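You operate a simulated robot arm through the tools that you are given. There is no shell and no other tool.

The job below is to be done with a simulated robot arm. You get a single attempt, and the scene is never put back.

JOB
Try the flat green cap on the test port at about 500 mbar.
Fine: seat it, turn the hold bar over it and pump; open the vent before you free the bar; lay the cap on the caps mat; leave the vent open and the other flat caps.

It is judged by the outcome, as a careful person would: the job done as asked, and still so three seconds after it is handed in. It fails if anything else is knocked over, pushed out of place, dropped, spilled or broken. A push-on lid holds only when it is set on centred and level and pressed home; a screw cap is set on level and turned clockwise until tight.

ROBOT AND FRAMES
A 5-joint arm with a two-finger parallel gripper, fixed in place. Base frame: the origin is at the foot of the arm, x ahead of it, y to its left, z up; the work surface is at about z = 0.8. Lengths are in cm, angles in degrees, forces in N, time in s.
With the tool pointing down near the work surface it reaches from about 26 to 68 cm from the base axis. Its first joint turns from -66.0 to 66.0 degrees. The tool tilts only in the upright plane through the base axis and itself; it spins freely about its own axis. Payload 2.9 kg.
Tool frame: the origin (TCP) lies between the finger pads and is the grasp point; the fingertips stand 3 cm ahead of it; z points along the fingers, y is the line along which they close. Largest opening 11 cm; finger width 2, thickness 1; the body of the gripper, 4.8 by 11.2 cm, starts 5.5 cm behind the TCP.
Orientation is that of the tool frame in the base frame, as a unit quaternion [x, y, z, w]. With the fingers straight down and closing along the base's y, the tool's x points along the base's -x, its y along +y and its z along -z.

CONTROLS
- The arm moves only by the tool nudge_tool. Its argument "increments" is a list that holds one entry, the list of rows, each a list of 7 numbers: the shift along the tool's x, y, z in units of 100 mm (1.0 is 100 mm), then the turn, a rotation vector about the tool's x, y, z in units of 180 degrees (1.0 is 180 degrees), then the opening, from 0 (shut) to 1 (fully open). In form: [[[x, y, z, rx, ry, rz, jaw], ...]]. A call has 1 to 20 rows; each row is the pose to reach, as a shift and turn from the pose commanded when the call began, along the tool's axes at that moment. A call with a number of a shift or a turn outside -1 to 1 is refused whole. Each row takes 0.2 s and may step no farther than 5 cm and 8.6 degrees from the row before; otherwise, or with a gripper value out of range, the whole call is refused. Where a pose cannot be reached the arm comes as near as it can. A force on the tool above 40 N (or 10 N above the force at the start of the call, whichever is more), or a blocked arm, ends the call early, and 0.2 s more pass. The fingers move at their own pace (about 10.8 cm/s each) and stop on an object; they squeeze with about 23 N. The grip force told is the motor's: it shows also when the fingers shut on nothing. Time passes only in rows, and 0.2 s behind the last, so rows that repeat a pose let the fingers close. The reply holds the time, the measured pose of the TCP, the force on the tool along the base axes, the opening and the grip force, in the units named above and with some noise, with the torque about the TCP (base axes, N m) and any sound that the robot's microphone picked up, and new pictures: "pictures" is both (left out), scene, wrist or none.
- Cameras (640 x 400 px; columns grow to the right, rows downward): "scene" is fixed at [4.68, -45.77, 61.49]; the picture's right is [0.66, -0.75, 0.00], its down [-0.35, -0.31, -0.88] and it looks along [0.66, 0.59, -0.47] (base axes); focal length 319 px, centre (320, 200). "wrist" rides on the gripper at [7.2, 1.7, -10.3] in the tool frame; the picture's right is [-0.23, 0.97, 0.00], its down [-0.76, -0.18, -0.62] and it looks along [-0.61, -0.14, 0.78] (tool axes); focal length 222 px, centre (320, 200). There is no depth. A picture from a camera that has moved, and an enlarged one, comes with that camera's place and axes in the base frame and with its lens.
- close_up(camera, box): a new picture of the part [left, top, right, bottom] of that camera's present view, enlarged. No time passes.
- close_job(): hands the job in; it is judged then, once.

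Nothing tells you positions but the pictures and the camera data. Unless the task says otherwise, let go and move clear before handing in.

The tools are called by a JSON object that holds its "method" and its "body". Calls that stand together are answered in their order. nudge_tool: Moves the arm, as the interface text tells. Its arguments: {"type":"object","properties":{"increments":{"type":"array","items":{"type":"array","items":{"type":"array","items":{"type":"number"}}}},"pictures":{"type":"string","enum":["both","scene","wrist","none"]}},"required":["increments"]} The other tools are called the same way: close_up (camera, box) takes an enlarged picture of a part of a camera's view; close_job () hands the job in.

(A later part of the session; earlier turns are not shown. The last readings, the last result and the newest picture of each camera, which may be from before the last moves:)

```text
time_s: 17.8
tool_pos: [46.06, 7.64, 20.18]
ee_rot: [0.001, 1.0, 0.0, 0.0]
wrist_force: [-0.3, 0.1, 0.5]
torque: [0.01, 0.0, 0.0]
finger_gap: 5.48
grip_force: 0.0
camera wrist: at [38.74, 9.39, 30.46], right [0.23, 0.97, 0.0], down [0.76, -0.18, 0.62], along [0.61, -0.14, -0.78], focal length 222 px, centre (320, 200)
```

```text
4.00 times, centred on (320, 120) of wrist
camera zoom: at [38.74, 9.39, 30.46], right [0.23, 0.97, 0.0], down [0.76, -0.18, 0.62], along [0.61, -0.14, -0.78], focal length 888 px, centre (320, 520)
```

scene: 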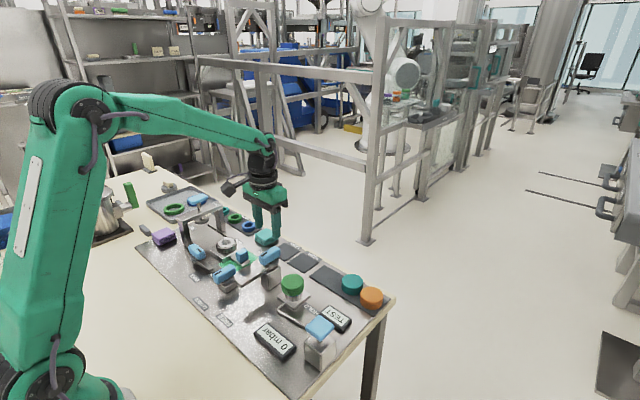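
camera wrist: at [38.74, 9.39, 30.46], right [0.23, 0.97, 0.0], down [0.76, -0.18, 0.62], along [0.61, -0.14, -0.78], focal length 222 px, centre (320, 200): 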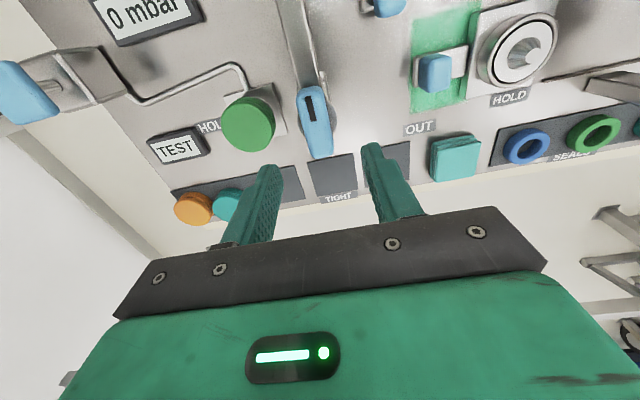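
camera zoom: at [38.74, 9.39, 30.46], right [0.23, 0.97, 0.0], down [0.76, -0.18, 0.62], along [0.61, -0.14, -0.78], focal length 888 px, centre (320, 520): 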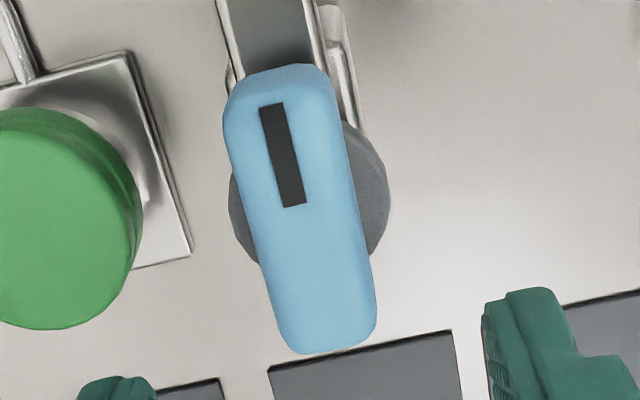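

The mark and disc triangulate the handle's top to about z 11.8, with the pivot near (45.6, 7.5) and the handle lying along x. I'll drop closer with the jaw half open to verify before gripping.

{"method": "nudge_tool", "body": {"increments": [[[0.04, -0.01, 0.2, 0, 0, 0, 0.5], [0.04, -0.01, 0.4, 0, 0, 0, 0.5], [0.04, -0.01, 0.4, 0, 0, 0, 0.5]]]}}

{"method": "close_up", "body": {"camera": "wrist", "box": [200, 60, 440, 210]}}

{"method": "close_up", "body": {"camera": "scene", "box": [220, 200, 316, 290]}}

```text
time_s: 18.6
tool_pos: [45.65, 7.57, 15.93]
ee_rot: [-0.001, 1.0, 0.0, -0.001]
wrist_force: [0.2, 0.8, -0.2]
torque: [-0.01, -0.01, 0.02]
finger_gap: 5.51
grip_force: 0.0
camera wrist: at [38.37, 9.24, 26.38], right [0.23, 0.97, 0.0], down [0.76, -0.18, 0.62], along [0.61, -0.14, -0.78], focal length 222 px, centre (320, 200)
```

scene: 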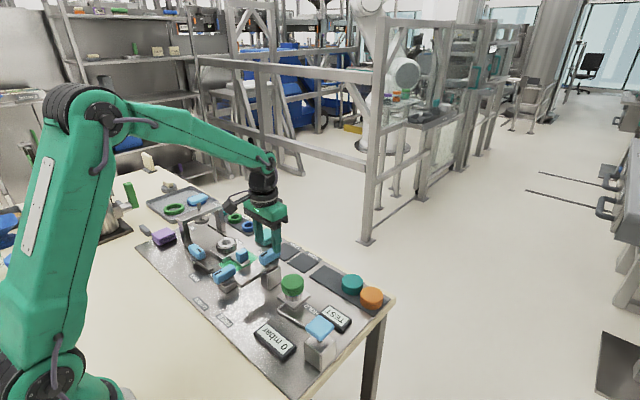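
wrist: 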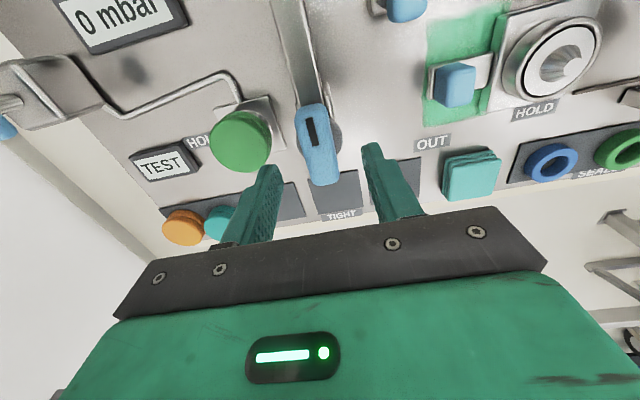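

```text
2.67 times, centred on (320, 135) of wrist
camera zoom: at [38.37, 9.24, 26.38], right [0.23, 0.97, 0.0], down [0.76, -0.18, 0.62], along [0.61, -0.14, -0.78], focal length 592 px, centre (320, 373)
```

zoom: 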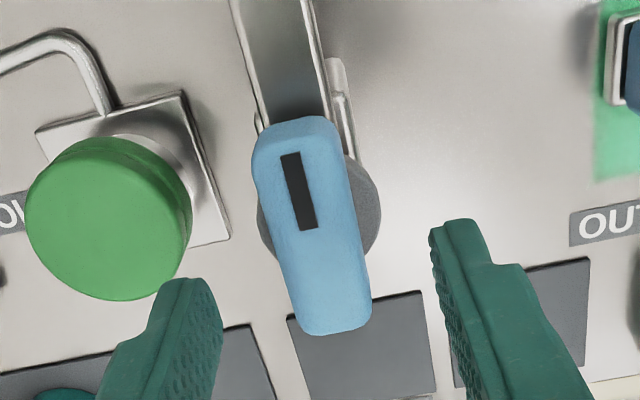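

```text
4.44 times, centred on (268, 245) of scene
camera zoom: at [4.68, -45.77, 61.49], right [0.66, -0.75, 0.0], down [-0.35, -0.31, -0.88], along [0.66, 0.59, -0.47], focal length 1418 px, centre (551, 0)
```

zoom: 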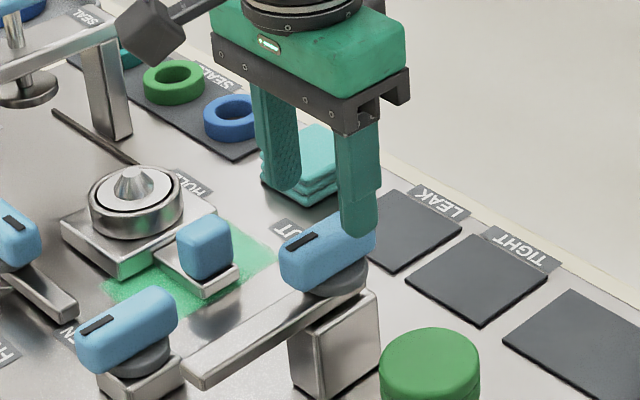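

The handle is centred between the fingers. I'll go down so the tips sit around the handle, above its disc, and close on it.

{"method": "nudge_tool", "body": {"increments": [[[0.005, -0.005, 0.15, 0, 0, 0, 0.5], [0.005, -0.005, 0.25, 0, 0, 0, 0.5], [0.005, -0.005, 0.3, 0, 0, 0, 0.5], [0.005, -0.005, 0.3, 0, 0, 0, 0.3], [0.005, -0.005, 0.3, 0, 0, 0, 0.1], [0.005, -0.005, 0.3, 0, 0, 0, 0.1]]]}}

{"method": "close_up", "body": {"camera": "scene", "box": [220, 200, 316, 290]}}

```text
time_s: 20.0
tool_pos: [45.49, 7.44, 13.02]
ee_rot: [0.0, 1.0, -0.001, 0.0]
wrist_force: [-0.1, -6.5, -0.2]
torque: [-0.12, -0.25, 0.06]
finger_gap: 2.36
grip_force: 45.5
camera wrist: at [38.3, 9.13, 23.44], right [0.23, 0.97, 0.0], down [0.76, -0.18, 0.62], along [0.61, -0.14, -0.78], focal length 222 px, centre (320, 200)
```

scene: 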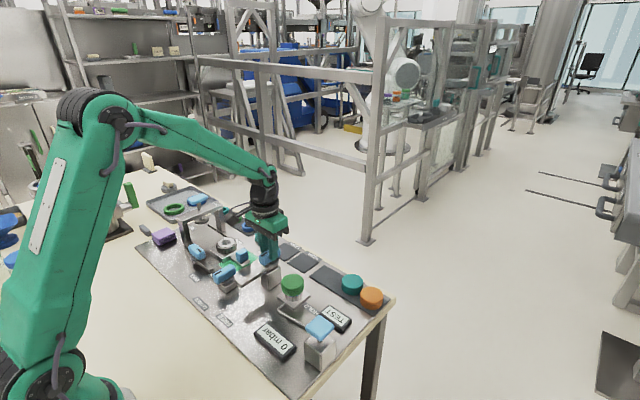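
wrist: 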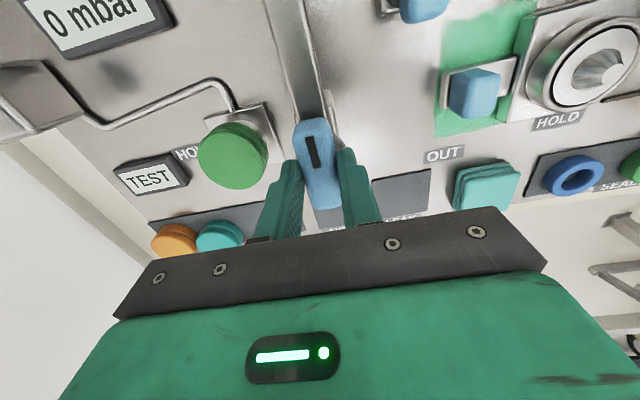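

```text
4.44 times, centred on (268, 245) of scene
camera zoom: at [4.68, -45.77, 61.49], right [0.66, -0.75, 0.0], down [-0.35, -0.31, -0.88], along [0.66, 0.59, -0.47], focal length 1418 px, centre (551, 0)
```

zoom: 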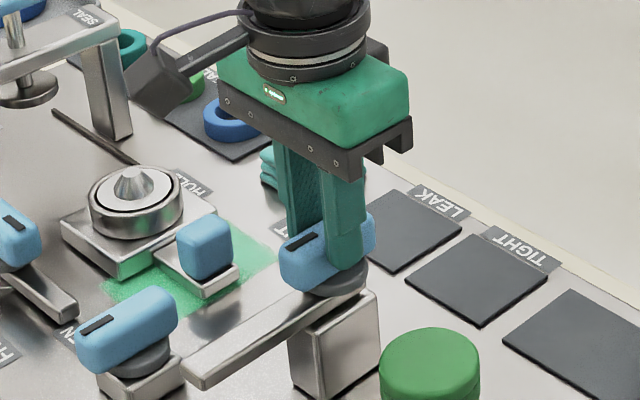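

I have the handle, with a 2.36 gap. I'll start turning it counter-clockwise as seen from above, from -x towards -y and the port, and check after a part turn.

{"method": "nudge_tool", "body": {"increments": [[[0, -0.01, 0, 0, 0, -0.0455, 0.1], [0, -0.01, 0, 0, 0, -0.091, 0.1], [0, -0.01, 0, 0, 0, -0.1365, 0.1], [0, -0.01, 0, 0, 0, -0.182, 0.1]]]}}

{"method": "close_up", "body": {"camera": "scene", "box": [220, 220, 316, 300]}}

```text
time_s: 21.0
tool_pos: [45.56, 7.28, 12.99]
ee_rot: [-0.281, 0.96, 0.0, 0.0]
wrist_force: [16.4, -32.2, -15.3]
torque: [-1.26, 0.69, -0.14]
finger_gap: 2.42
grip_force: 44.8
camera wrist: at [38.6, 4.7, 23.44], right [-0.33, 0.94, 0.0], down [0.74, 0.26, 0.62], along [0.59, 0.21, -0.78], focal length 222 px, centre (320, 200)
```

scene: 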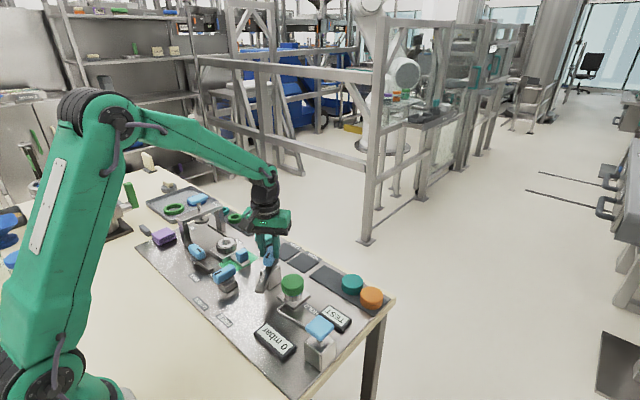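
wrist: 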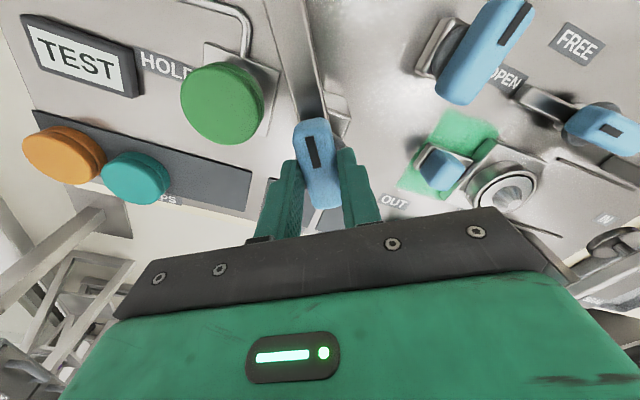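

```text
5.00 times, centred on (268, 260) of scene
camera zoom: at [4.69, -45.77, 61.49], right [0.66, -0.75, 0.0], down [-0.35, -0.31, -0.88], along [0.66, 0.59, -0.47], focal length 1595 px, centre (580, -100)
```

zoom: 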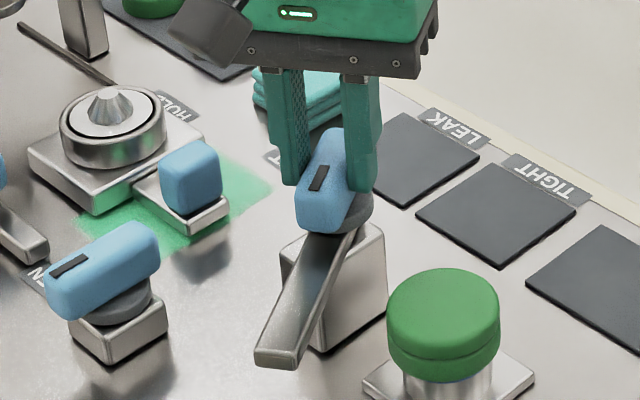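

The bar is turning the right way, but about 36 N is acting along the finger-closing line, so the pivot is a little off my tool axis. I'll shift with that force to relieve it before going on.

{"method": "nudge_tool", "body": {"increments": [[[0, -0.015, 0, 0, 0, 0, 0.1], [0, -0.03, 0, 0, 0, 0, 0.1]]], "pictures": "none"}}

```text
time_s: 21.6
tool_pos: [45.64, 7.27, 13.08]
ee_rot: [-0.283, 0.959, 0.001, -0.002]
wrist_force: [-0.3, -7.5, -19.1]
torque: [0.38, -1.02, -0.05]
finger_gap: 2.37
grip_force: 44.8
```

That relieved it: about 6 N is left. The pivot is near (46.2, 7.36), so from here I'll turn while carrying the tool along an arc around that pivot.

{"method": "nudge_tool", "body": {"increments": [[[0, -0.006, 0.01, 0, 0, 0, 0.1], [-0.0006, -0.0138, 0.015, 0, 0, -0.0454, 0.1], [-0.0022, -0.0215, 0.015, 0, 0, -0.0908, 0.1], [-0.005, -0.0288, 0.015, 0, 0, -0.1362, 0.1]]], "pictures": "scene"}}

{"method": "close_up", "body": {"camera": "scene", "box": [220, 220, 316, 300]}}

```text
time_s: 22.8
tool_pos: [45.81, 7.14, 13.03]
ee_rot: [-0.482, 0.876, 0.001, -0.002]
wrist_force: [-3.7, 1.9, 0.4]
torque: [0.47, -0.49, 0.02]
finger_gap: 2.37
grip_force: 45.0
stopped in row 4: the force on the tool passed its limit at 42 N (the readings are from after the stop); the commanded pose is now the measured one
```

scene: 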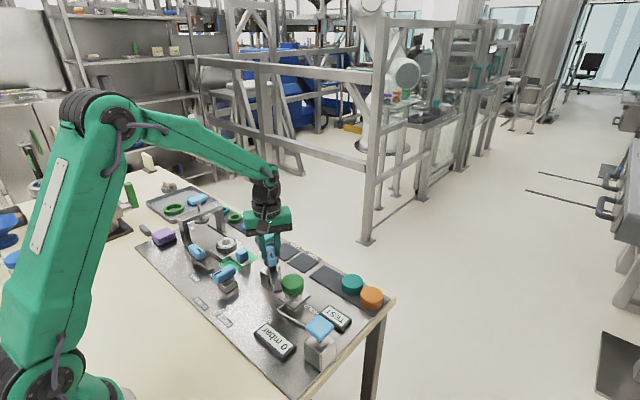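

```text
5.00 times, centred on (268, 260) of scene
camera zoom: at [4.68, -45.77, 61.49], right [0.66, -0.75, 0.0], down [-0.35, -0.31, -0.88], along [0.66, 0.59, -0.47], focal length 1595 px, centre (580, -100)
```

zoom: 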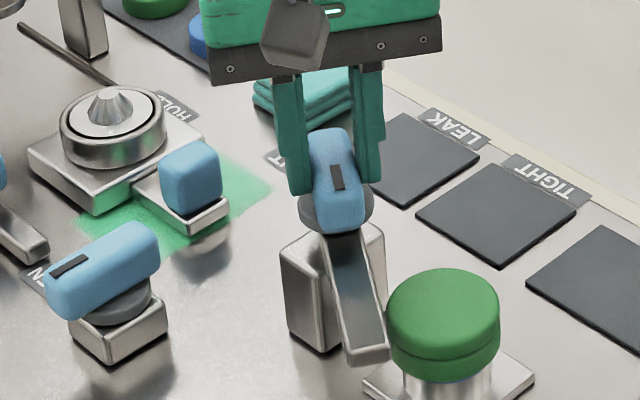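

The call stopped on force at 57.6° of turn, and the load is now relaxed. I'll look closely at whether the bar clears the top of the cap before turning further.

{"method": "close_up", "body": {"camera": "scene", "box": [264, 256, 312, 300]}}

{"method": "close_up", "body": {"camera": "wrist", "box": [160, 0, 420, 210]}}

```text
9.09 times, centred on (288, 278) of scene
camera zoom: at [4.68, -45.77, 61.49], right [0.66, -0.75, 0.0], down [-0.35, -0.31, -0.88], along [0.66, 0.59, -0.47], focal length 2900 px, centre (611, -509)
```

zoom: 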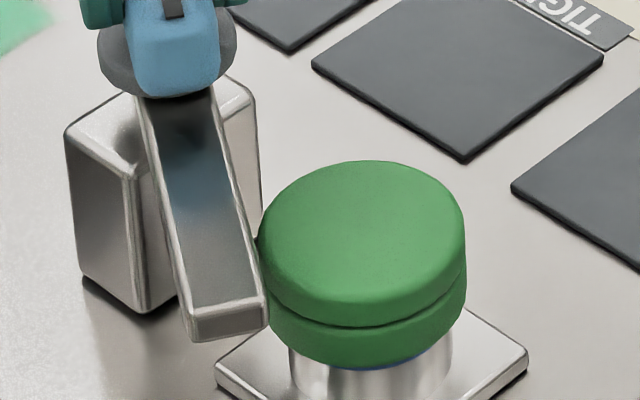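

```text
1.90 times, centred on (290, 105) of wrist
camera zoom: at [40.49, 1.84, 23.47], right [-0.7, 0.71, 0.0], down [0.56, 0.55, 0.62], along [0.44, 0.44, -0.78], focal length 423 px, centre (377, 381)
```

zoom: 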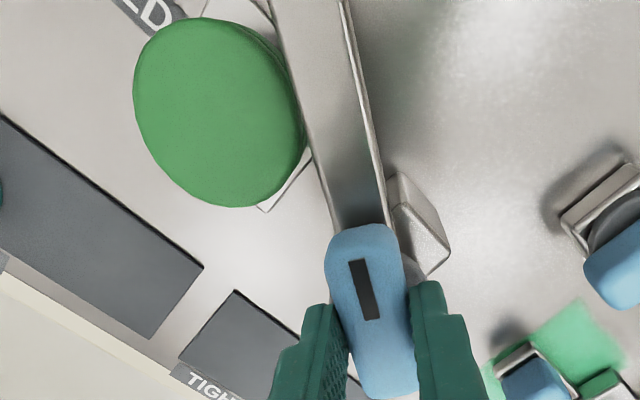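

The bar's underside (z about 6.7) clears the cap top (about 6.35). The force came from my pivot guess. The measured poses give a pivot of (45.92, 7.58), so I'll continue on that arc.

{"method": "nudge_tool", "body": {"increments": [[[-0.0024, -0.0059, 0, 0, 0, -0.045, 0.1], [-0.0056, -0.0114, 0, 0, 0, -0.09, 0.1]]], "pictures": "none"}}

{"method": "close_up", "body": {"camera": "scene", "box": [256, 240, 320, 300]}}

```text
time_s: 23.4
tool_pos: [45.86, 7.06, 13.0]
ee_rot: [-0.601, 0.799, 0.001, -0.002]
wrist_force: [-5.8, -3.4, 1.3]
torque: [0.33, -0.38, 0.0]
finger_gap: 2.38
grip_force: 45.5
```

```text
6.67 times, centred on (288, 270) of scene
camera zoom: at [4.68, -45.77, 61.49], right [0.66, -0.75, 0.0], down [-0.35, -0.31, -0.88], along [0.66, 0.59, -0.47], focal length 2127 px, centre (533, -267)
```

zoom: 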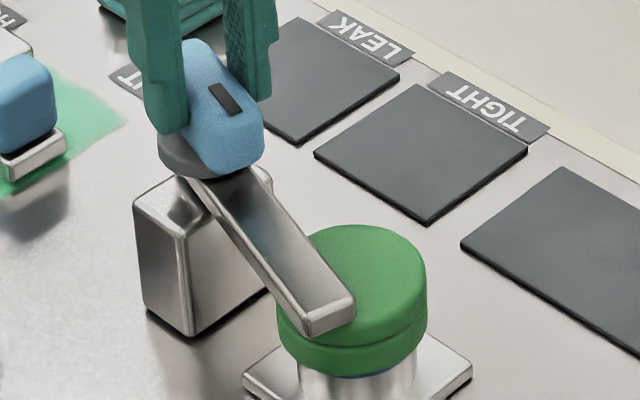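

The bar is moving over the cap with low force. I'll finish the last 16°.

{"method": "nudge_tool", "body": {"increments": [[[-0.002, -0.003, 0, 0, 0, -0.0447, 0.1], [-0.004, -0.008, 0, 0, 0, -0.0894, 0.1], [-0.004, -0.008, 0, 0, 0, -0.0894, 0.1]]], "pictures": "none"}}

{"method": "close_up", "body": {"camera": "scene", "box": [256, 240, 320, 300]}}

```text
time_s: 24.1
tool_pos: [45.93, 7.01, 13.03]
ee_rot: [-0.706, 0.708, 0.001, -0.001]
wrist_force: [-1.7, -16.9, 1.7]
torque: [-0.31, -0.18, 0.03]
finger_gap: 2.35
grip_force: 45.0
```

```text
6.67 times, centred on (288, 270) of scene
camera zoom: at [4.68, -45.77, 61.49], right [0.66, -0.75, 0.0], down [-0.35, -0.31, -0.88], along [0.66, 0.59, -0.47], focal length 2127 px, centre (533, -267)
```

zoom: 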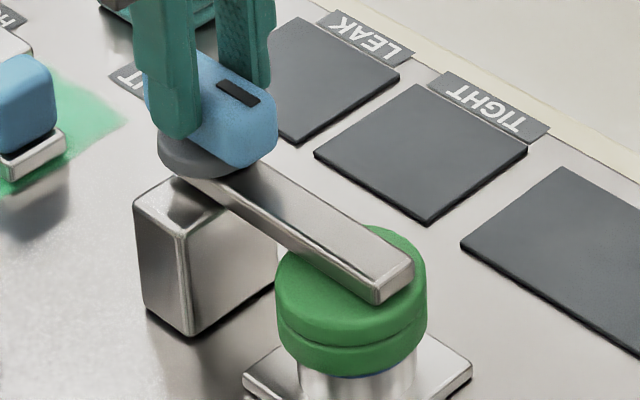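

The bar now lies across the cap at 90°. I'll check the wrist view, then let go.

{"method": "close_up", "body": {"camera": "wrist", "box": [120, 0, 440, 210]}}

```text
1.90 times, centred on (280, 105) of wrist
camera zoom: at [44.33, -0.26, 23.45], right [-0.97, 0.23, 0.0], down [0.18, 0.76, 0.62], along [0.14, 0.61, -0.78], focal length 423 px, centre (396, 381)
```

zoom: 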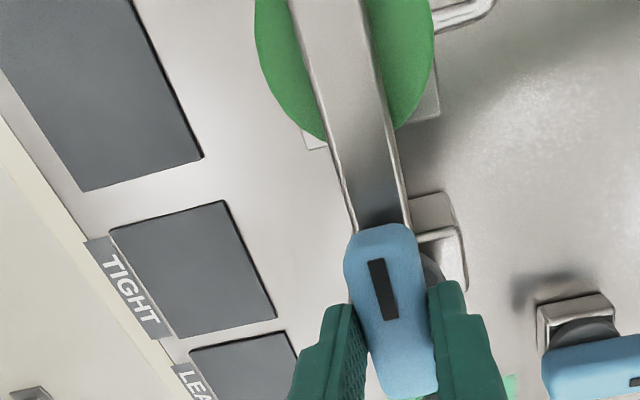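

The bar crosses the cap's centre. I'll relax the residual push, open the fingers and rise straight off the handle.

{"method": "nudge_tool", "body": {"increments": [[[0.015, 0, 0, 0, 0, 0, 0.1], [0.015, 0, 0, 0, 0, 0, 0.3], [0.015, 0, 0, 0, 0, 0, 0.5], [0.015, 0, -0.1, 0, 0, 0, 0.5], [0.015, 0, -0.4, 0, 0, 0, 0.5], [0.015, 0, -0.75, 0, 0, 0, 0.5], [0.015, 0, -0.75, 0, 0, 0, 0.5]]]}}

{"method": "close_up", "body": {"camera": "scene", "box": [236, 230, 396, 370]}}

```text
time_s: 25.8
tool_pos: [46.06, 6.9, 20.47]
ee_rot: [-0.707, 0.708, 0.002, -0.001]
wrist_force: [-1.1, -0.2, -0.7]
torque: [0.0, 0.01, 0.04]
finger_gap: 5.47
grip_force: 0.0
camera wrist: at [44.4, -0.36, 30.87], right [-0.97, 0.23, 0.0], down [0.18, 0.76, 0.62], along [0.14, 0.61, -0.78], focal length 222 px, centre (320, 200)
```

scene: 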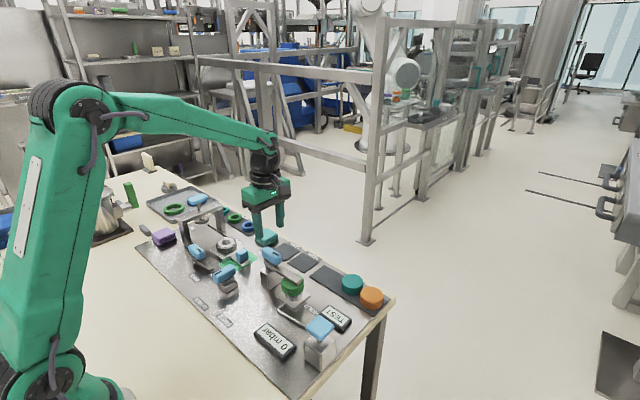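
wrist: 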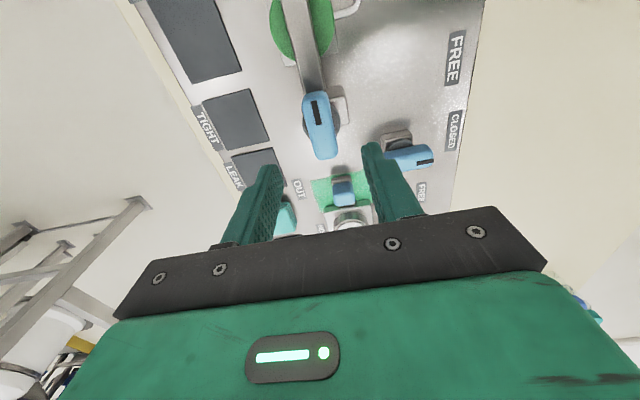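

```text
2.86 times, centred on (316, 300) of scene
camera zoom: at [4.68, -45.77, 61.49], right [0.66, -0.75, 0.0], down [-0.35, -0.31, -0.88], along [0.66, 0.59, -0.47], focal length 911 px, centre (331, -86)
```

zoom: 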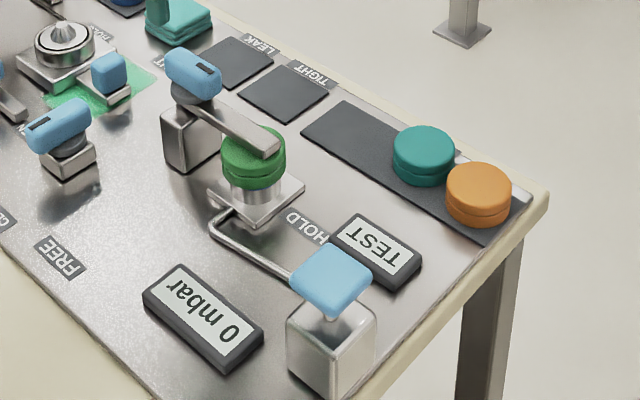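

The bar holds the cap, and the knob's mark still points to CLOSED. I'll turn the tool back to its normal orientation and travel to the pump at height, closing the fingers on the way.

{"method": "nudge_tool", "body": {"increments": [[[0.09, 0.04, 0, 0, 0, 0.0455, 0.4], [0.18, 0.09, 0, 0, 0, 0.091, 0.3], [0.27, 0.13, 0, 0, 0, 0.1365, 0.2], [0.36, 0.18, 0, 0, 0, 0.182, 0.1], [0.45, 0.22, 0, 0, 0, 0.2275, 0], [0.54, 0.27, 0, 0, 0, 0.273, 0], [0.63, 0.31, 0, 0, 0, 0.3185, 0], [0.72, 0.36, 0, 0, 0, 0.364, 0], [0.81, 0.4, 0, 0, 0, 0.4095, 0], [0.9, 0.45, 0, 0, 0, 0.455, 0], [1.0, 0.5, 0, 0, 0, 0.5, 0], [1.0, 0.5, 0, 0, 0, 0.5, 0]]], "pictures": "none"}}

{"method": "nudge_tool", "body": {"increments": [[[0.1, -0.25, 0, 0, 0, 0, 0], [0.1, -0.5, 0, 0, 0, 0, 0], [0.1, -0.75, 0, 0, 0, 0, 0], [0.1, -0.95, 0, 0, 0, 0, 0], [0.1, -0.95, 0, 0, 0, 0, 0]]]}}

{"method": "close_up", "body": {"camera": "wrist", "box": [180, 0, 436, 160]}}

```text
time_s: 28.4
tool_pos: [41.03, -2.98, 20.67]
ee_rot: [0.002, 1.0, 0.0, 0.0]
wrist_force: [0.6, 0.6, 0.9]
torque: [0.01, 0.01, -0.02]
finger_gap: 0.02
grip_force: 23.1
```

```text
time_s: 29.6
tool_pos: [39.91, -12.47, 20.44]
ee_rot: [0.001, 1.0, 0.001, -0.001]
wrist_force: [0.8, -0.1, 0.0]
torque: [-0.02, -0.01, 0.01]
finger_gap: 0.0
grip_force: 23.1
camera wrist: at [32.74, -10.92, 30.99], right [0.23, 0.97, 0.0], down [0.76, -0.18, 0.62], along [0.6, -0.14, -0.78], focal length 222 px, centre (320, 200)
```

scene: 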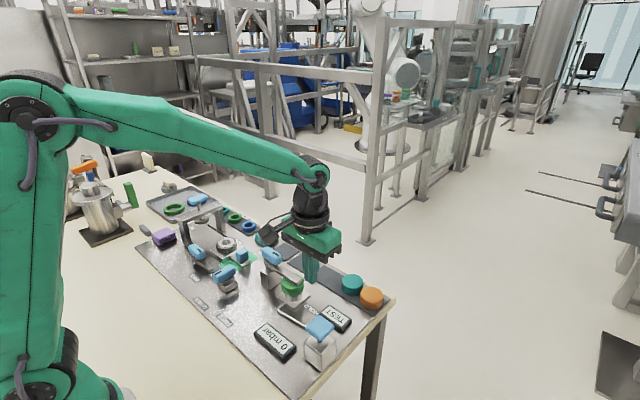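
wrist: 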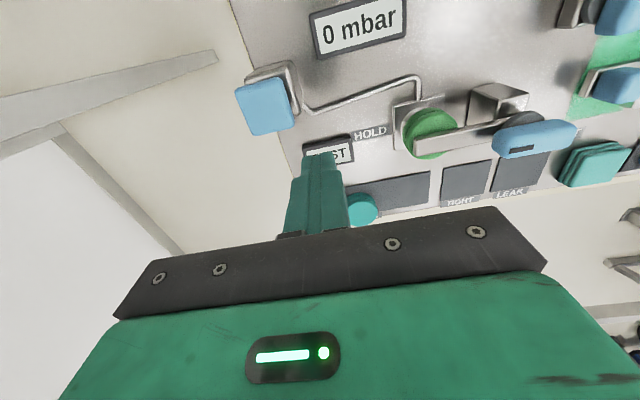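

```text
2.50 times, centred on (308, 80) of wrist
camera zoom: at [32.74, -10.92, 30.99], right [0.23, 0.97, 0.0], down [0.76, -0.18, 0.62], along [0.6, -0.14, -0.78], focal length 555 px, centre (350, 500)
```

zoom: 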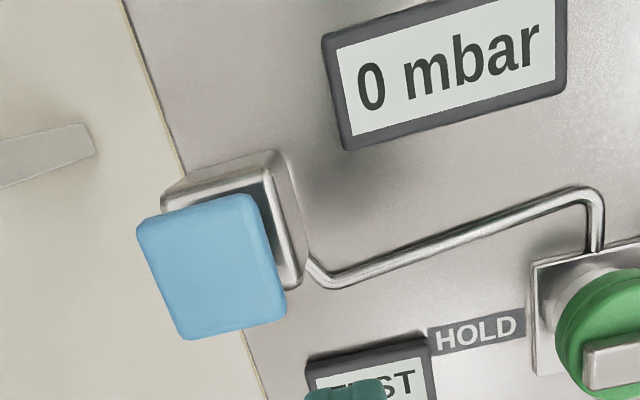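

The pump pad's centre is about (37.25, -16.95), with its top near z 10.6. I'll move over it with closed fingers and stop just above.

{"method": "nudge_tool", "body": {"increments": [[[0.13, -0.22, 0, 0, 0, 0, 0], [0.265, -0.45, 0, 0, 0, 0, 0], [0.265, -0.45, 0.3, 0, 0, 0, 0], [0.265, -0.45, 0.58, 0, 0, 0, 0], [0.265, -0.45, 0.58, 0, 0, 0, 0]]]}}

{"method": "close_up", "body": {"camera": "scene", "box": [246, 280, 374, 380]}}

{"method": "close_up", "body": {"camera": "wrist", "box": [200, 40, 440, 210]}}

```text
time_s: 30.8
tool_pos: [37.3, -17.23, 14.77]
ee_rot: [0.001, 1.0, 0.0, -0.001]
wrist_force: [0.3, 0.5, 0.5]
torque: [-0.02, 0.0, 0.04]
finger_gap: 0.0
grip_force: 23.0
camera wrist: at [30.04, -15.54, 25.16], right [0.23, 0.97, 0.0], down [0.76, -0.18, 0.62], along [0.6, -0.14, -0.78], focal length 222 px, centre (320, 200)
```

scene: 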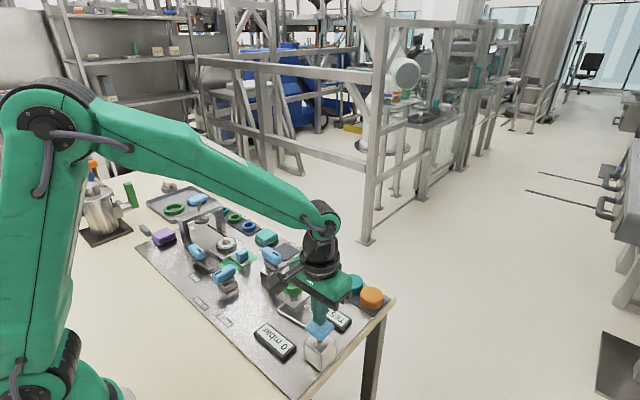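
wrist: 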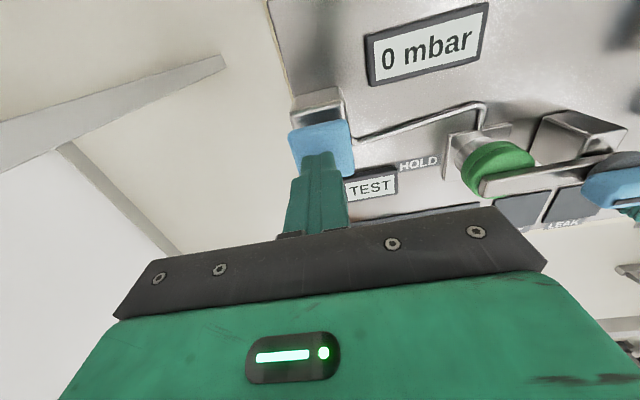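

```text
4.00 times, centred on (310, 330) of scene
camera zoom: at [4.68, -45.77, 61.49], right [0.66, -0.75, 0.0], down [-0.35, -0.31, -0.88], along [0.66, 0.59, -0.47], focal length 1276 px, centre (360, -320)
```

zoom: 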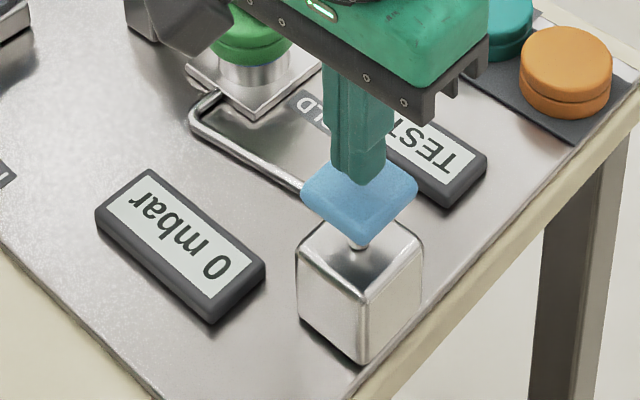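

```text
2.35 times, centred on (320, 125) of wrist
camera zoom: at [30.04, -15.54, 25.16], right [0.23, 0.97, 0.0], down [0.76, -0.18, 0.62], along [0.6, -0.14, -0.78], focal length 523 px, centre (320, 376)
```

zoom: 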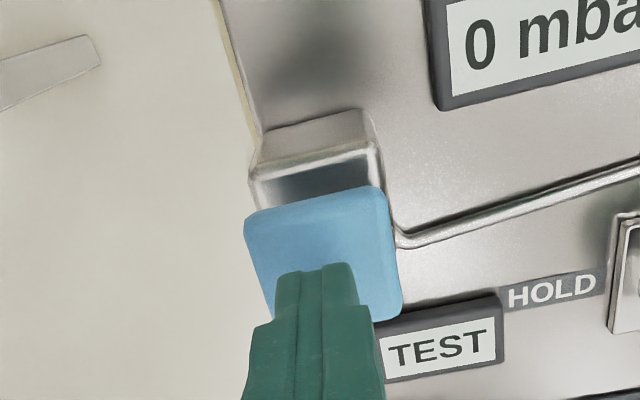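

The fingertips are over the pad's centre. I'll press down gently in small steps and read the gauge.

{"method": "nudge_tool", "body": {"increments": [[[0, 0, 0.06, 0, 0, 0, 0], [0, 0, 0.11, 0, 0, 0, 0], [0, 0, 0.14, 0, 0, 0, 0], [0, 0, 0.17, 0, 0, 0, 0]]], "pictures": "none"}}

{"method": "close_up", "body": {"camera": "scene", "box": [246, 280, 374, 380]}}

```text
time_s: 31.8
tool_pos: [37.24, -17.04, 13.04]
ee_rot: [0.001, 1.0, 0.001, 0.0]
wrist_force: [1.0, -0.3, 2.1]
torque: [-0.04, -0.03, 0.01]
finger_gap: 0.01
grip_force: 23.1
```

```text
4.00 times, centred on (310, 330) of scene
camera zoom: at [4.68, -45.77, 61.49], right [0.66, -0.75, 0.0], down [-0.35, -0.31, -0.88], along [0.66, 0.59, -0.47], focal length 1276 px, centre (360, -320)
```

zoom: 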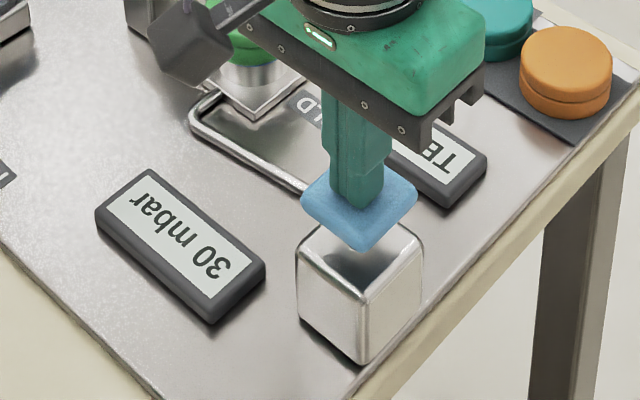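

The gauge reads 30 mbar with a light spring force, so the pump is working and the cap is holding. I'll press further.

{"method": "nudge_tool", "body": {"increments": [[[0, 0, 0.03, 0, 0, 0, 0], [0, 0, 0.06, 0, 0, 0, 0]]], "pictures": "none"}}

{"method": "close_up", "body": {"camera": "scene", "box": [246, 280, 374, 380]}}

```text
time_s: 32.4
tool_pos: [37.23, -17.04, 12.53]
ee_rot: [0.001, 1.0, 0.001, -0.001]
wrist_force: [-0.3, -1.0, 3.2]
torque: [-0.03, -0.02, -0.05]
finger_gap: 0.01
grip_force: 23.3
```

```text
4.00 times, centred on (310, 330) of scene
camera zoom: at [4.68, -45.77, 61.49], right [0.66, -0.75, 0.0], down [-0.35, -0.31, -0.88], along [0.66, 0.59, -0.47], focal length 1276 px, centre (360, -320)
```

zoom: 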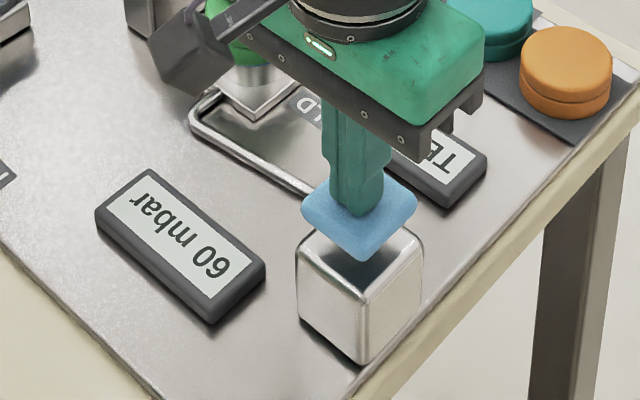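

60 mbar, so about 60 mbar per cm of stroke. I'll go on to the bottom of the stroke, then return to see whether the pressure is kept.

{"method": "nudge_tool", "body": {"increments": [[[0, 0, 0.03, 0, 0, 0, 0], [0, 0, 0.06, 0, 0, 0, 0], [0, 0, 0.09, 0, 0, 0, 0]]], "pictures": "none"}}

{"method": "close_up", "body": {"camera": "scene", "box": [246, 280, 374, 380]}}

```text
time_s: 33.1
tool_pos: [37.36, -17.02, 11.63]
ee_rot: [0.002, 1.0, 0.001, -0.001]
wrist_force: [-1.0, -2.5, 6.6]
torque: [-0.08, -0.05, 0.01]
finger_gap: 0.0
grip_force: 22.9
heard: click
```

```text
4.00 times, centred on (310, 330) of scene
camera zoom: at [4.68, -45.77, 61.49], right [0.66, -0.75, 0.0], down [-0.35, -0.31, -0.88], along [0.66, 0.59, -0.47], focal length 1276 px, centre (360, -320)
```

zoom: 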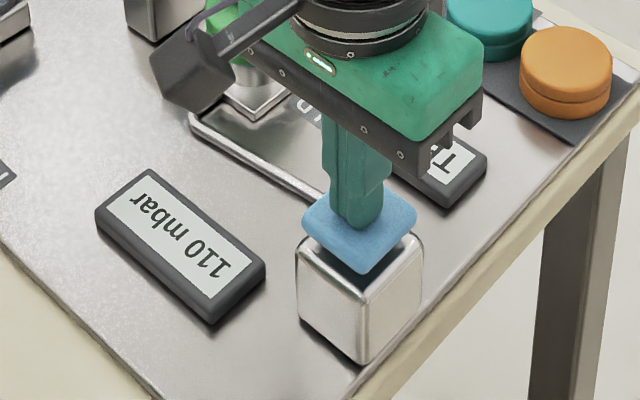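

A click at the bottom and 110 mbar. I'll raise to let the pad come back and see what the gauge holds.

{"method": "nudge_tool", "body": {"increments": [[[0, 0, -0.08, 0, 0, 0, 0], [0, 0, -0.16, 0, 0, 0, 0], [0, 0, -0.22, 0, 0, 0, 0], [0, 0, -0.22, 0, 0, 0, 0]]], "pictures": "none"}}

{"method": "close_up", "body": {"camera": "scene", "box": [246, 280, 374, 380]}}

```text
time_s: 34.1
tool_pos: [37.31, -17.1, 13.75]
ee_rot: [0.0, 1.0, 0.001, -0.002]
wrist_force: [-0.6, 0.5, 0.4]
torque: [0.0, -0.04, -0.02]
finger_gap: 0.01
grip_force: 23.3
```

```text
4.00 times, centred on (310, 330) of scene
camera zoom: at [4.68, -45.77, 61.49], right [0.66, -0.75, 0.0], down [-0.35, -0.31, -0.88], along [0.66, 0.59, -0.47], focal length 1276 px, centre (360, -320)
```

zoom: 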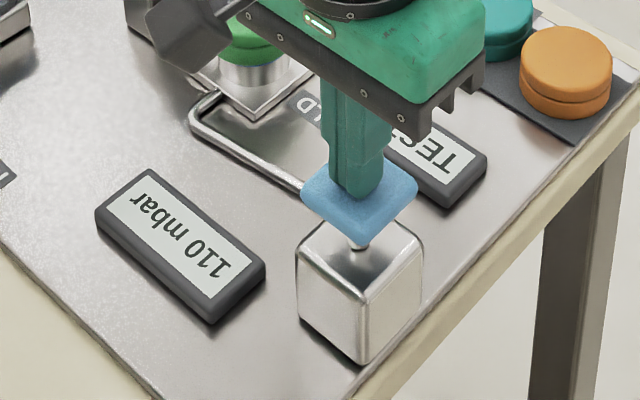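

It holds 110 mbar and the pad has sprung back. I'll do a second full stroke and check before repeating.

{"method": "nudge_tool", "body": {"increments": [[[0, 0, 0.08, 0, 0, 0, 0], [0, 0, 0.15, 0, 0, 0, 0], [0, 0, 0.22, 0, 0, 0, 0], [0, 0, 0.22, 0, 0, 0, 0], [0, 0, 0.11, 0, 0, 0, 0], [0, 0, 0, 0, 0, 0, 0], [0, 0, 0, 0, 0, 0, 0]]], "pictures": "none"}}

{"method": "close_up", "body": {"camera": "scene", "box": [246, 280, 374, 380]}}

```text
time_s: 35.8
tool_pos: [37.29, -16.92, 13.86]
ee_rot: [0.001, 1.0, 0.001, -0.002]
wrist_force: [-0.7, -0.5, 0.1]
torque: [0.01, 0.01, -0.01]
finger_gap: 0.0
grip_force: 23.7
heard: click
```

```text
4.00 times, centred on (310, 330) of scene
camera zoom: at [4.68, -45.77, 61.49], right [0.66, -0.75, 0.0], down [-0.35, -0.31, -0.88], along [0.66, 0.59, -0.47], focal length 1276 px, centre (360, -320)
```

zoom: 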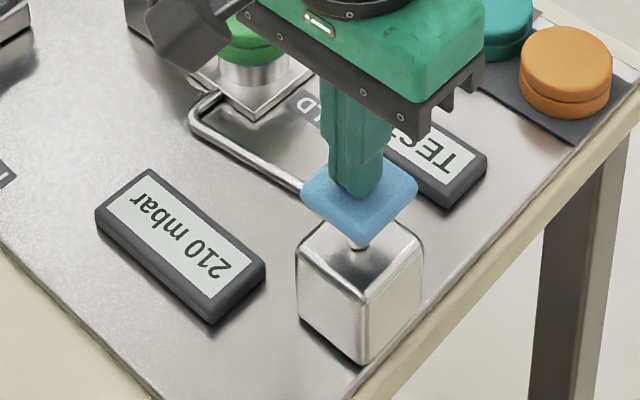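

The second stroke brought it to 210 mbar, about 105 per stroke. Two more full strokes should give roughly 420.

{"method": "nudge_tool", "body": {"increments": [[[0, 0, 0.08, 0, 0, 0, 0], [0, 0, 0.15, 0, 0, 0, 0], [0, 0, 0.22, 0, 0, 0, 0], [0, 0, 0.22, 0, 0, 0, 0], [0, 0, 0.11, 0, 0, 0, 0], [0, 0, 0, 0, 0, 0, 0], [0, 0, 0, 0, 0, 0, 0]]], "pictures": "none"}}

{"method": "close_up", "body": {"camera": "scene", "box": [246, 280, 374, 380]}}

{"method": "nudge_tool", "body": {"increments": [[[0, 0, 0.08, 0, 0, 0, 0], [0, 0, 0.15, 0, 0, 0, 0], [0, 0, 0.22, 0, 0, 0, 0], [0, 0, 0.22, 0, 0, 0, 0], [0, 0, 0.11, 0, 0, 0, 0], [0, 0, 0, 0, 0, 0, 0], [0, 0, 0, 0, 0, 0, 0]]], "pictures": "none"}}

{"method": "close_up", "body": {"camera": "scene", "box": [246, 280, 374, 380]}}

```text
time_s: 37.4
tool_pos: [37.13, -17.25, 13.8]
ee_rot: [0.003, 1.0, 0.0, -0.002]
wrist_force: [-0.6, -0.1, -0.2]
torque: [0.02, 0.0, -0.01]
finger_gap: 0.0
grip_force: 22.7
heard: click
```

```text
4.00 times, centred on (310, 330) of scene
camera zoom: at [4.68, -45.77, 61.49], right [0.66, -0.75, 0.0], down [-0.35, -0.31, -0.88], along [0.66, 0.59, -0.47], focal length 1276 px, centre (360, -320)
```

zoom: 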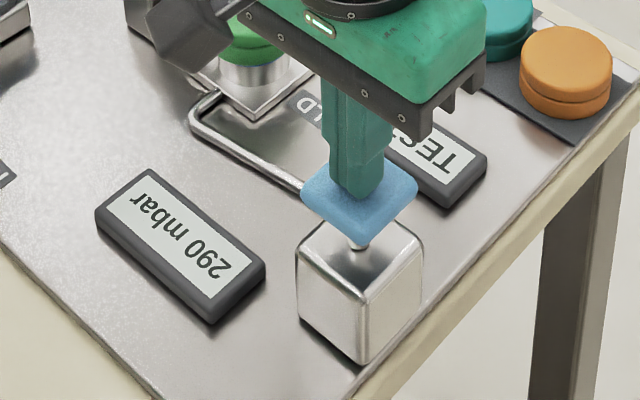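

```text
time_s: 39.0
tool_pos: [37.19, -17.09, 13.75]
ee_rot: [0.001, 1.0, 0.0, -0.001]
wrist_force: [0.5, 0.1, 0.3]
torque: [0.01, 0.01, -0.02]
finger_gap: 0.01
grip_force: 23.4
heard: click
```

```text
4.00 times, centred on (310, 330) of scene
camera zoom: at [4.68, -45.77, 61.49], right [0.66, -0.75, 0.0], down [-0.35, -0.31, -0.88], along [0.66, 0.59, -0.47], focal length 1276 px, centre (360, -320)
```

zoom: 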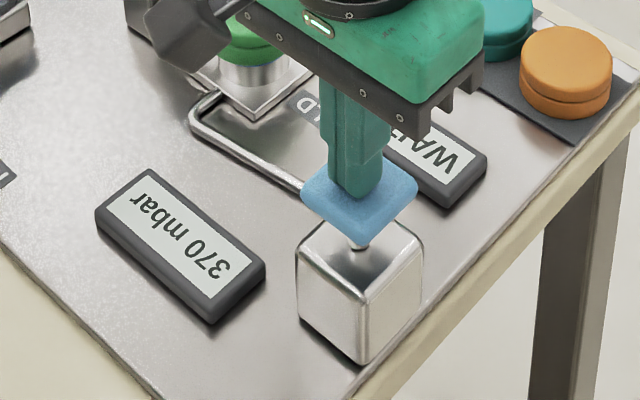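

The gauge reads 370 mbar and the second display has changed to something like "WAIT". I'll keep pumping one stroke at a time towards 500.

{"method": "nudge_tool", "body": {"increments": [[[0, 0, 0.08, 0, 0, 0, 0], [0, 0, 0.15, 0, 0, 0, 0], [0, 0, 0.22, 0, 0, 0, 0], [0, 0, 0.22, 0, 0, 0, 0], [0, 0, 0.11, 0, 0, 0, 0], [0, 0, 0, 0, 0, 0, 0], [0, 0, 0, 0, 0, 0, 0]]], "pictures": "none"}}

{"method": "close_up", "body": {"camera": "scene", "box": [246, 280, 374, 380]}}

```text
time_s: 40.5
tool_pos: [37.21, -17.18, 13.76]
ee_rot: [0.002, 1.0, 0.002, -0.003]
wrist_force: [1.1, -0.2, 0.1]
torque: [0.02, 0.03, 0.01]
finger_gap: 0.0
grip_force: 23.3
heard: click
```

```text
4.00 times, centred on (310, 330) of scene
camera zoom: at [4.68, -45.77, 61.49], right [0.66, -0.75, 0.0], down [-0.35, -0.31, -0.88], along [0.66, 0.59, -0.47], focal length 1276 px, centre (360, -320)
```

zoom: 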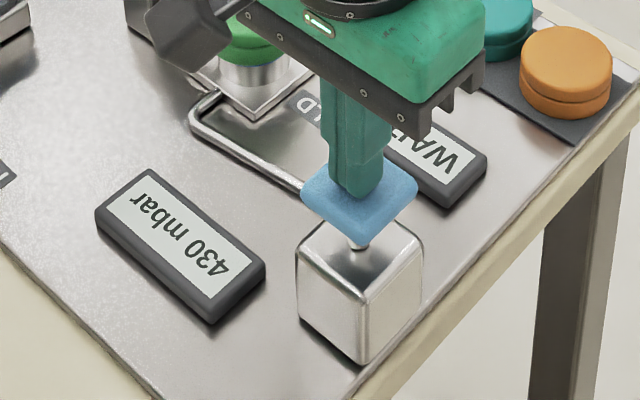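

430 mbar. The rise per stroke is shrinking, so this cap may be leaking. One more stroke should reach about 500, and I'll read the gauge at the bottom of it.

{"method": "nudge_tool", "body": {"increments": [[[0, 0, 0.08, 0, 0, 0, 0], [0, 0, 0.15, 0, 0, 0, 0], [0, 0, 0.22, 0, 0, 0, 0]]], "pictures": "none"}}

{"method": "close_up", "body": {"camera": "scene", "box": [246, 280, 374, 380]}}

```text
time_s: 41.4
tool_pos: [37.35, -17.08, 11.72]
ee_rot: [0.002, 1.0, 0.001, -0.001]
wrist_force: [-2.1, -2.3, 5.5]
torque: [-0.04, 0.02, -0.04]
finger_gap: 0.0
grip_force: 22.8
heard: click
```

```text
4.00 times, centred on (310, 330) of scene
camera zoom: at [4.68, -45.77, 61.49], right [0.66, -0.75, 0.0], down [-0.35, -0.31, -0.88], along [0.66, 0.59, -0.47], focal length 1276 px, centre (360, -320)
```

zoom: 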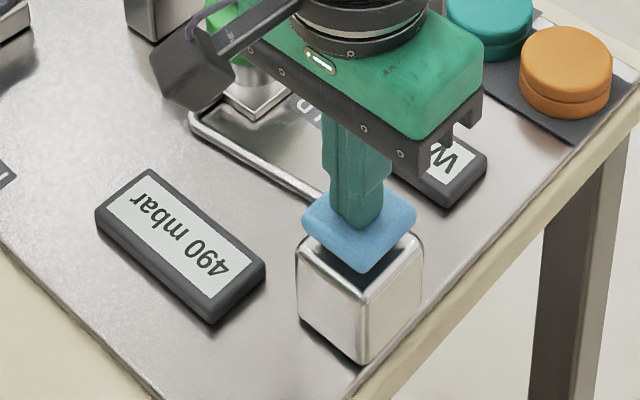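

490 mbar at the bottom of the stroke. I'll rise off the pad clear of the displays and watch the pressure and the verdict.

{"method": "nudge_tool", "body": {"increments": [[[0, 0, -0.15, 0, 0, 0, 0], [0, 0, -0.3, 0, 0, 0, 0]]], "pictures": "none"}}

{"method": "close_up", "body": {"camera": "scene", "box": [246, 280, 374, 380]}}

```text
time_s: 42.0
tool_pos: [37.34, -17.05, 14.65]
ee_rot: [0.001, 1.0, 0.001, -0.002]
wrist_force: [-0.6, 0.7, -0.2]
torque: [0.01, -0.03, -0.01]
finger_gap: 0.0
grip_force: 23.1
```

```text
4.00 times, centred on (310, 330) of scene
camera zoom: at [4.69, -45.77, 61.49], right [0.66, -0.75, 0.0], down [-0.35, -0.31, -0.88], along [0.66, 0.59, -0.47], focal length 1276 px, centre (360, -320)
```

zoom: 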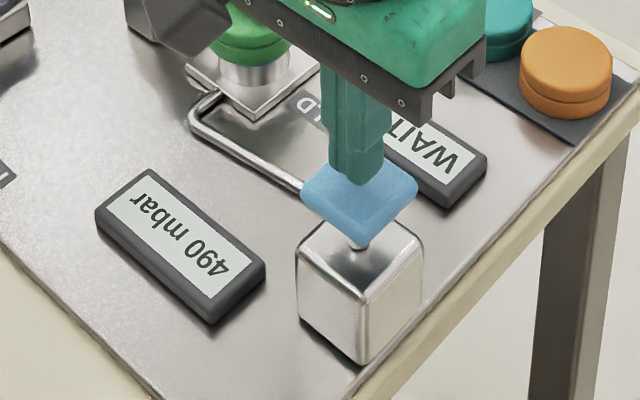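

It holds at 490 mbar and the display says WAIT. I'll hold still for a couple of seconds so the test can complete.

{"method": "nudge_tool", "body": {"increments": [[[0, 0, -0.1, 0, 0, 0, 0], [0, 0, -0.2, 0, 0, 0, 0], [0, 0, -0.3, 0, 0, 0, 0], [0, 0, -0.3, 0, 0, 0, 0], [0, 0, -0.3, 0, 0, 0, 0], [0, 0, -0.3, 0, 0, 0, 0], [0, 0, -0.3, 0, 0, 0, 0], [0, 0, -0.3, 0, 0, 0, 0]]], "pictures": "none"}}

{"method": "close_up", "body": {"camera": "scene", "box": [246, 280, 374, 380]}}

```text
time_s: 43.8
tool_pos: [37.3, -16.93, 17.73]
ee_rot: [0.0, 1.0, 0.001, -0.002]
wrist_force: [-0.5, -1.2, 0.0]
torque: [-0.03, 0.0, 0.01]
finger_gap: 0.0
grip_force: 22.9
```

```text
4.00 times, centred on (310, 330) of scene
camera zoom: at [4.68, -45.77, 61.49], right [0.66, -0.75, 0.0], down [-0.35, -0.31, -0.88], along [0.66, 0.59, -0.47], focal length 1276 px, centre (360, -320)
```

zoom: 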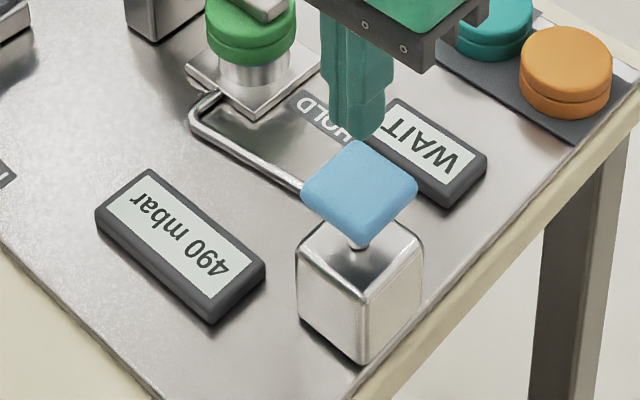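

The pressure holds steadily at 490 mbar with no drop over about 2 s. While the test waits, I'll carry the closed fingers at height towards the vent knob, near (36.5, 15.5).

{"method": "nudge_tool", "body": {"increments": [[[0, 0.33, -0.1, 0, 0, 0, 0], [0, 0.66, -0.1, 0, 0, 0, 0], [0, 1.0, -0.1, 0, 0, 0, 0]]], "pictures": "none"}}

{"method": "nudge_tool", "body": {"increments": [[[0, 0.33, 0, 0, 0, 0, 0], [0, 0.66, 0, 0, 0, 0, 0], [0, 1.0, 0, 0, 0, 0, 0]]], "pictures": "none"}}

{"method": "nudge_tool", "body": {"increments": [[[0.02, 0.33, 0, 0, 0, 0, 0.37], [0.04, 0.66, 0, 0, 0, 0, 0.37], [0.07, 1.0, 0, 0, 0, 0, 0.37]]], "pictures": "none"}}

{"method": "close_up", "body": {"camera": "scene", "box": [246, 260, 374, 360]}}

```text
time_s: 44.5
tool_pos: [37.29, -7.06, 18.61]
ee_rot: [0.001, 1.0, 0.001, -0.002]
wrist_force: [0.8, 0.2, 0.1]
torque: [0.03, -0.01, 0.0]
finger_gap: 0.0
grip_force: 22.8
```

```text
time_s: 45.4
tool_pos: [37.33, 2.99, 18.56]
ee_rot: [0.001, 1.0, -0.001, -0.001]
wrist_force: [-0.6, 0.4, 0.2]
torque: [0.02, 0.0, 0.0]
finger_gap: 0.0
grip_force: 22.5
```

```text
time_s: 46.1
tool_pos: [36.58, 12.95, 18.5]
ee_rot: [0.002, 1.0, -0.002, -0.002]
wrist_force: [0.3, 0.7, -0.2]
torque: [0.02, -0.05, -0.02]
finger_gap: 4.07
grip_force: 0.2
```

```text
4.00 times, centred on (310, 310) of scene
camera zoom: at [4.68, -45.77, 61.49], right [0.66, -0.75, 0.0], down [-0.35, -0.31, -0.88], along [0.66, 0.59, -0.47], focal length 1276 px, centre (360, -240)
```

zoom: 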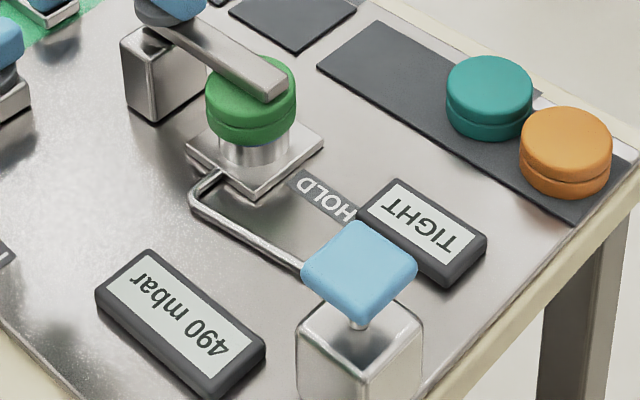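

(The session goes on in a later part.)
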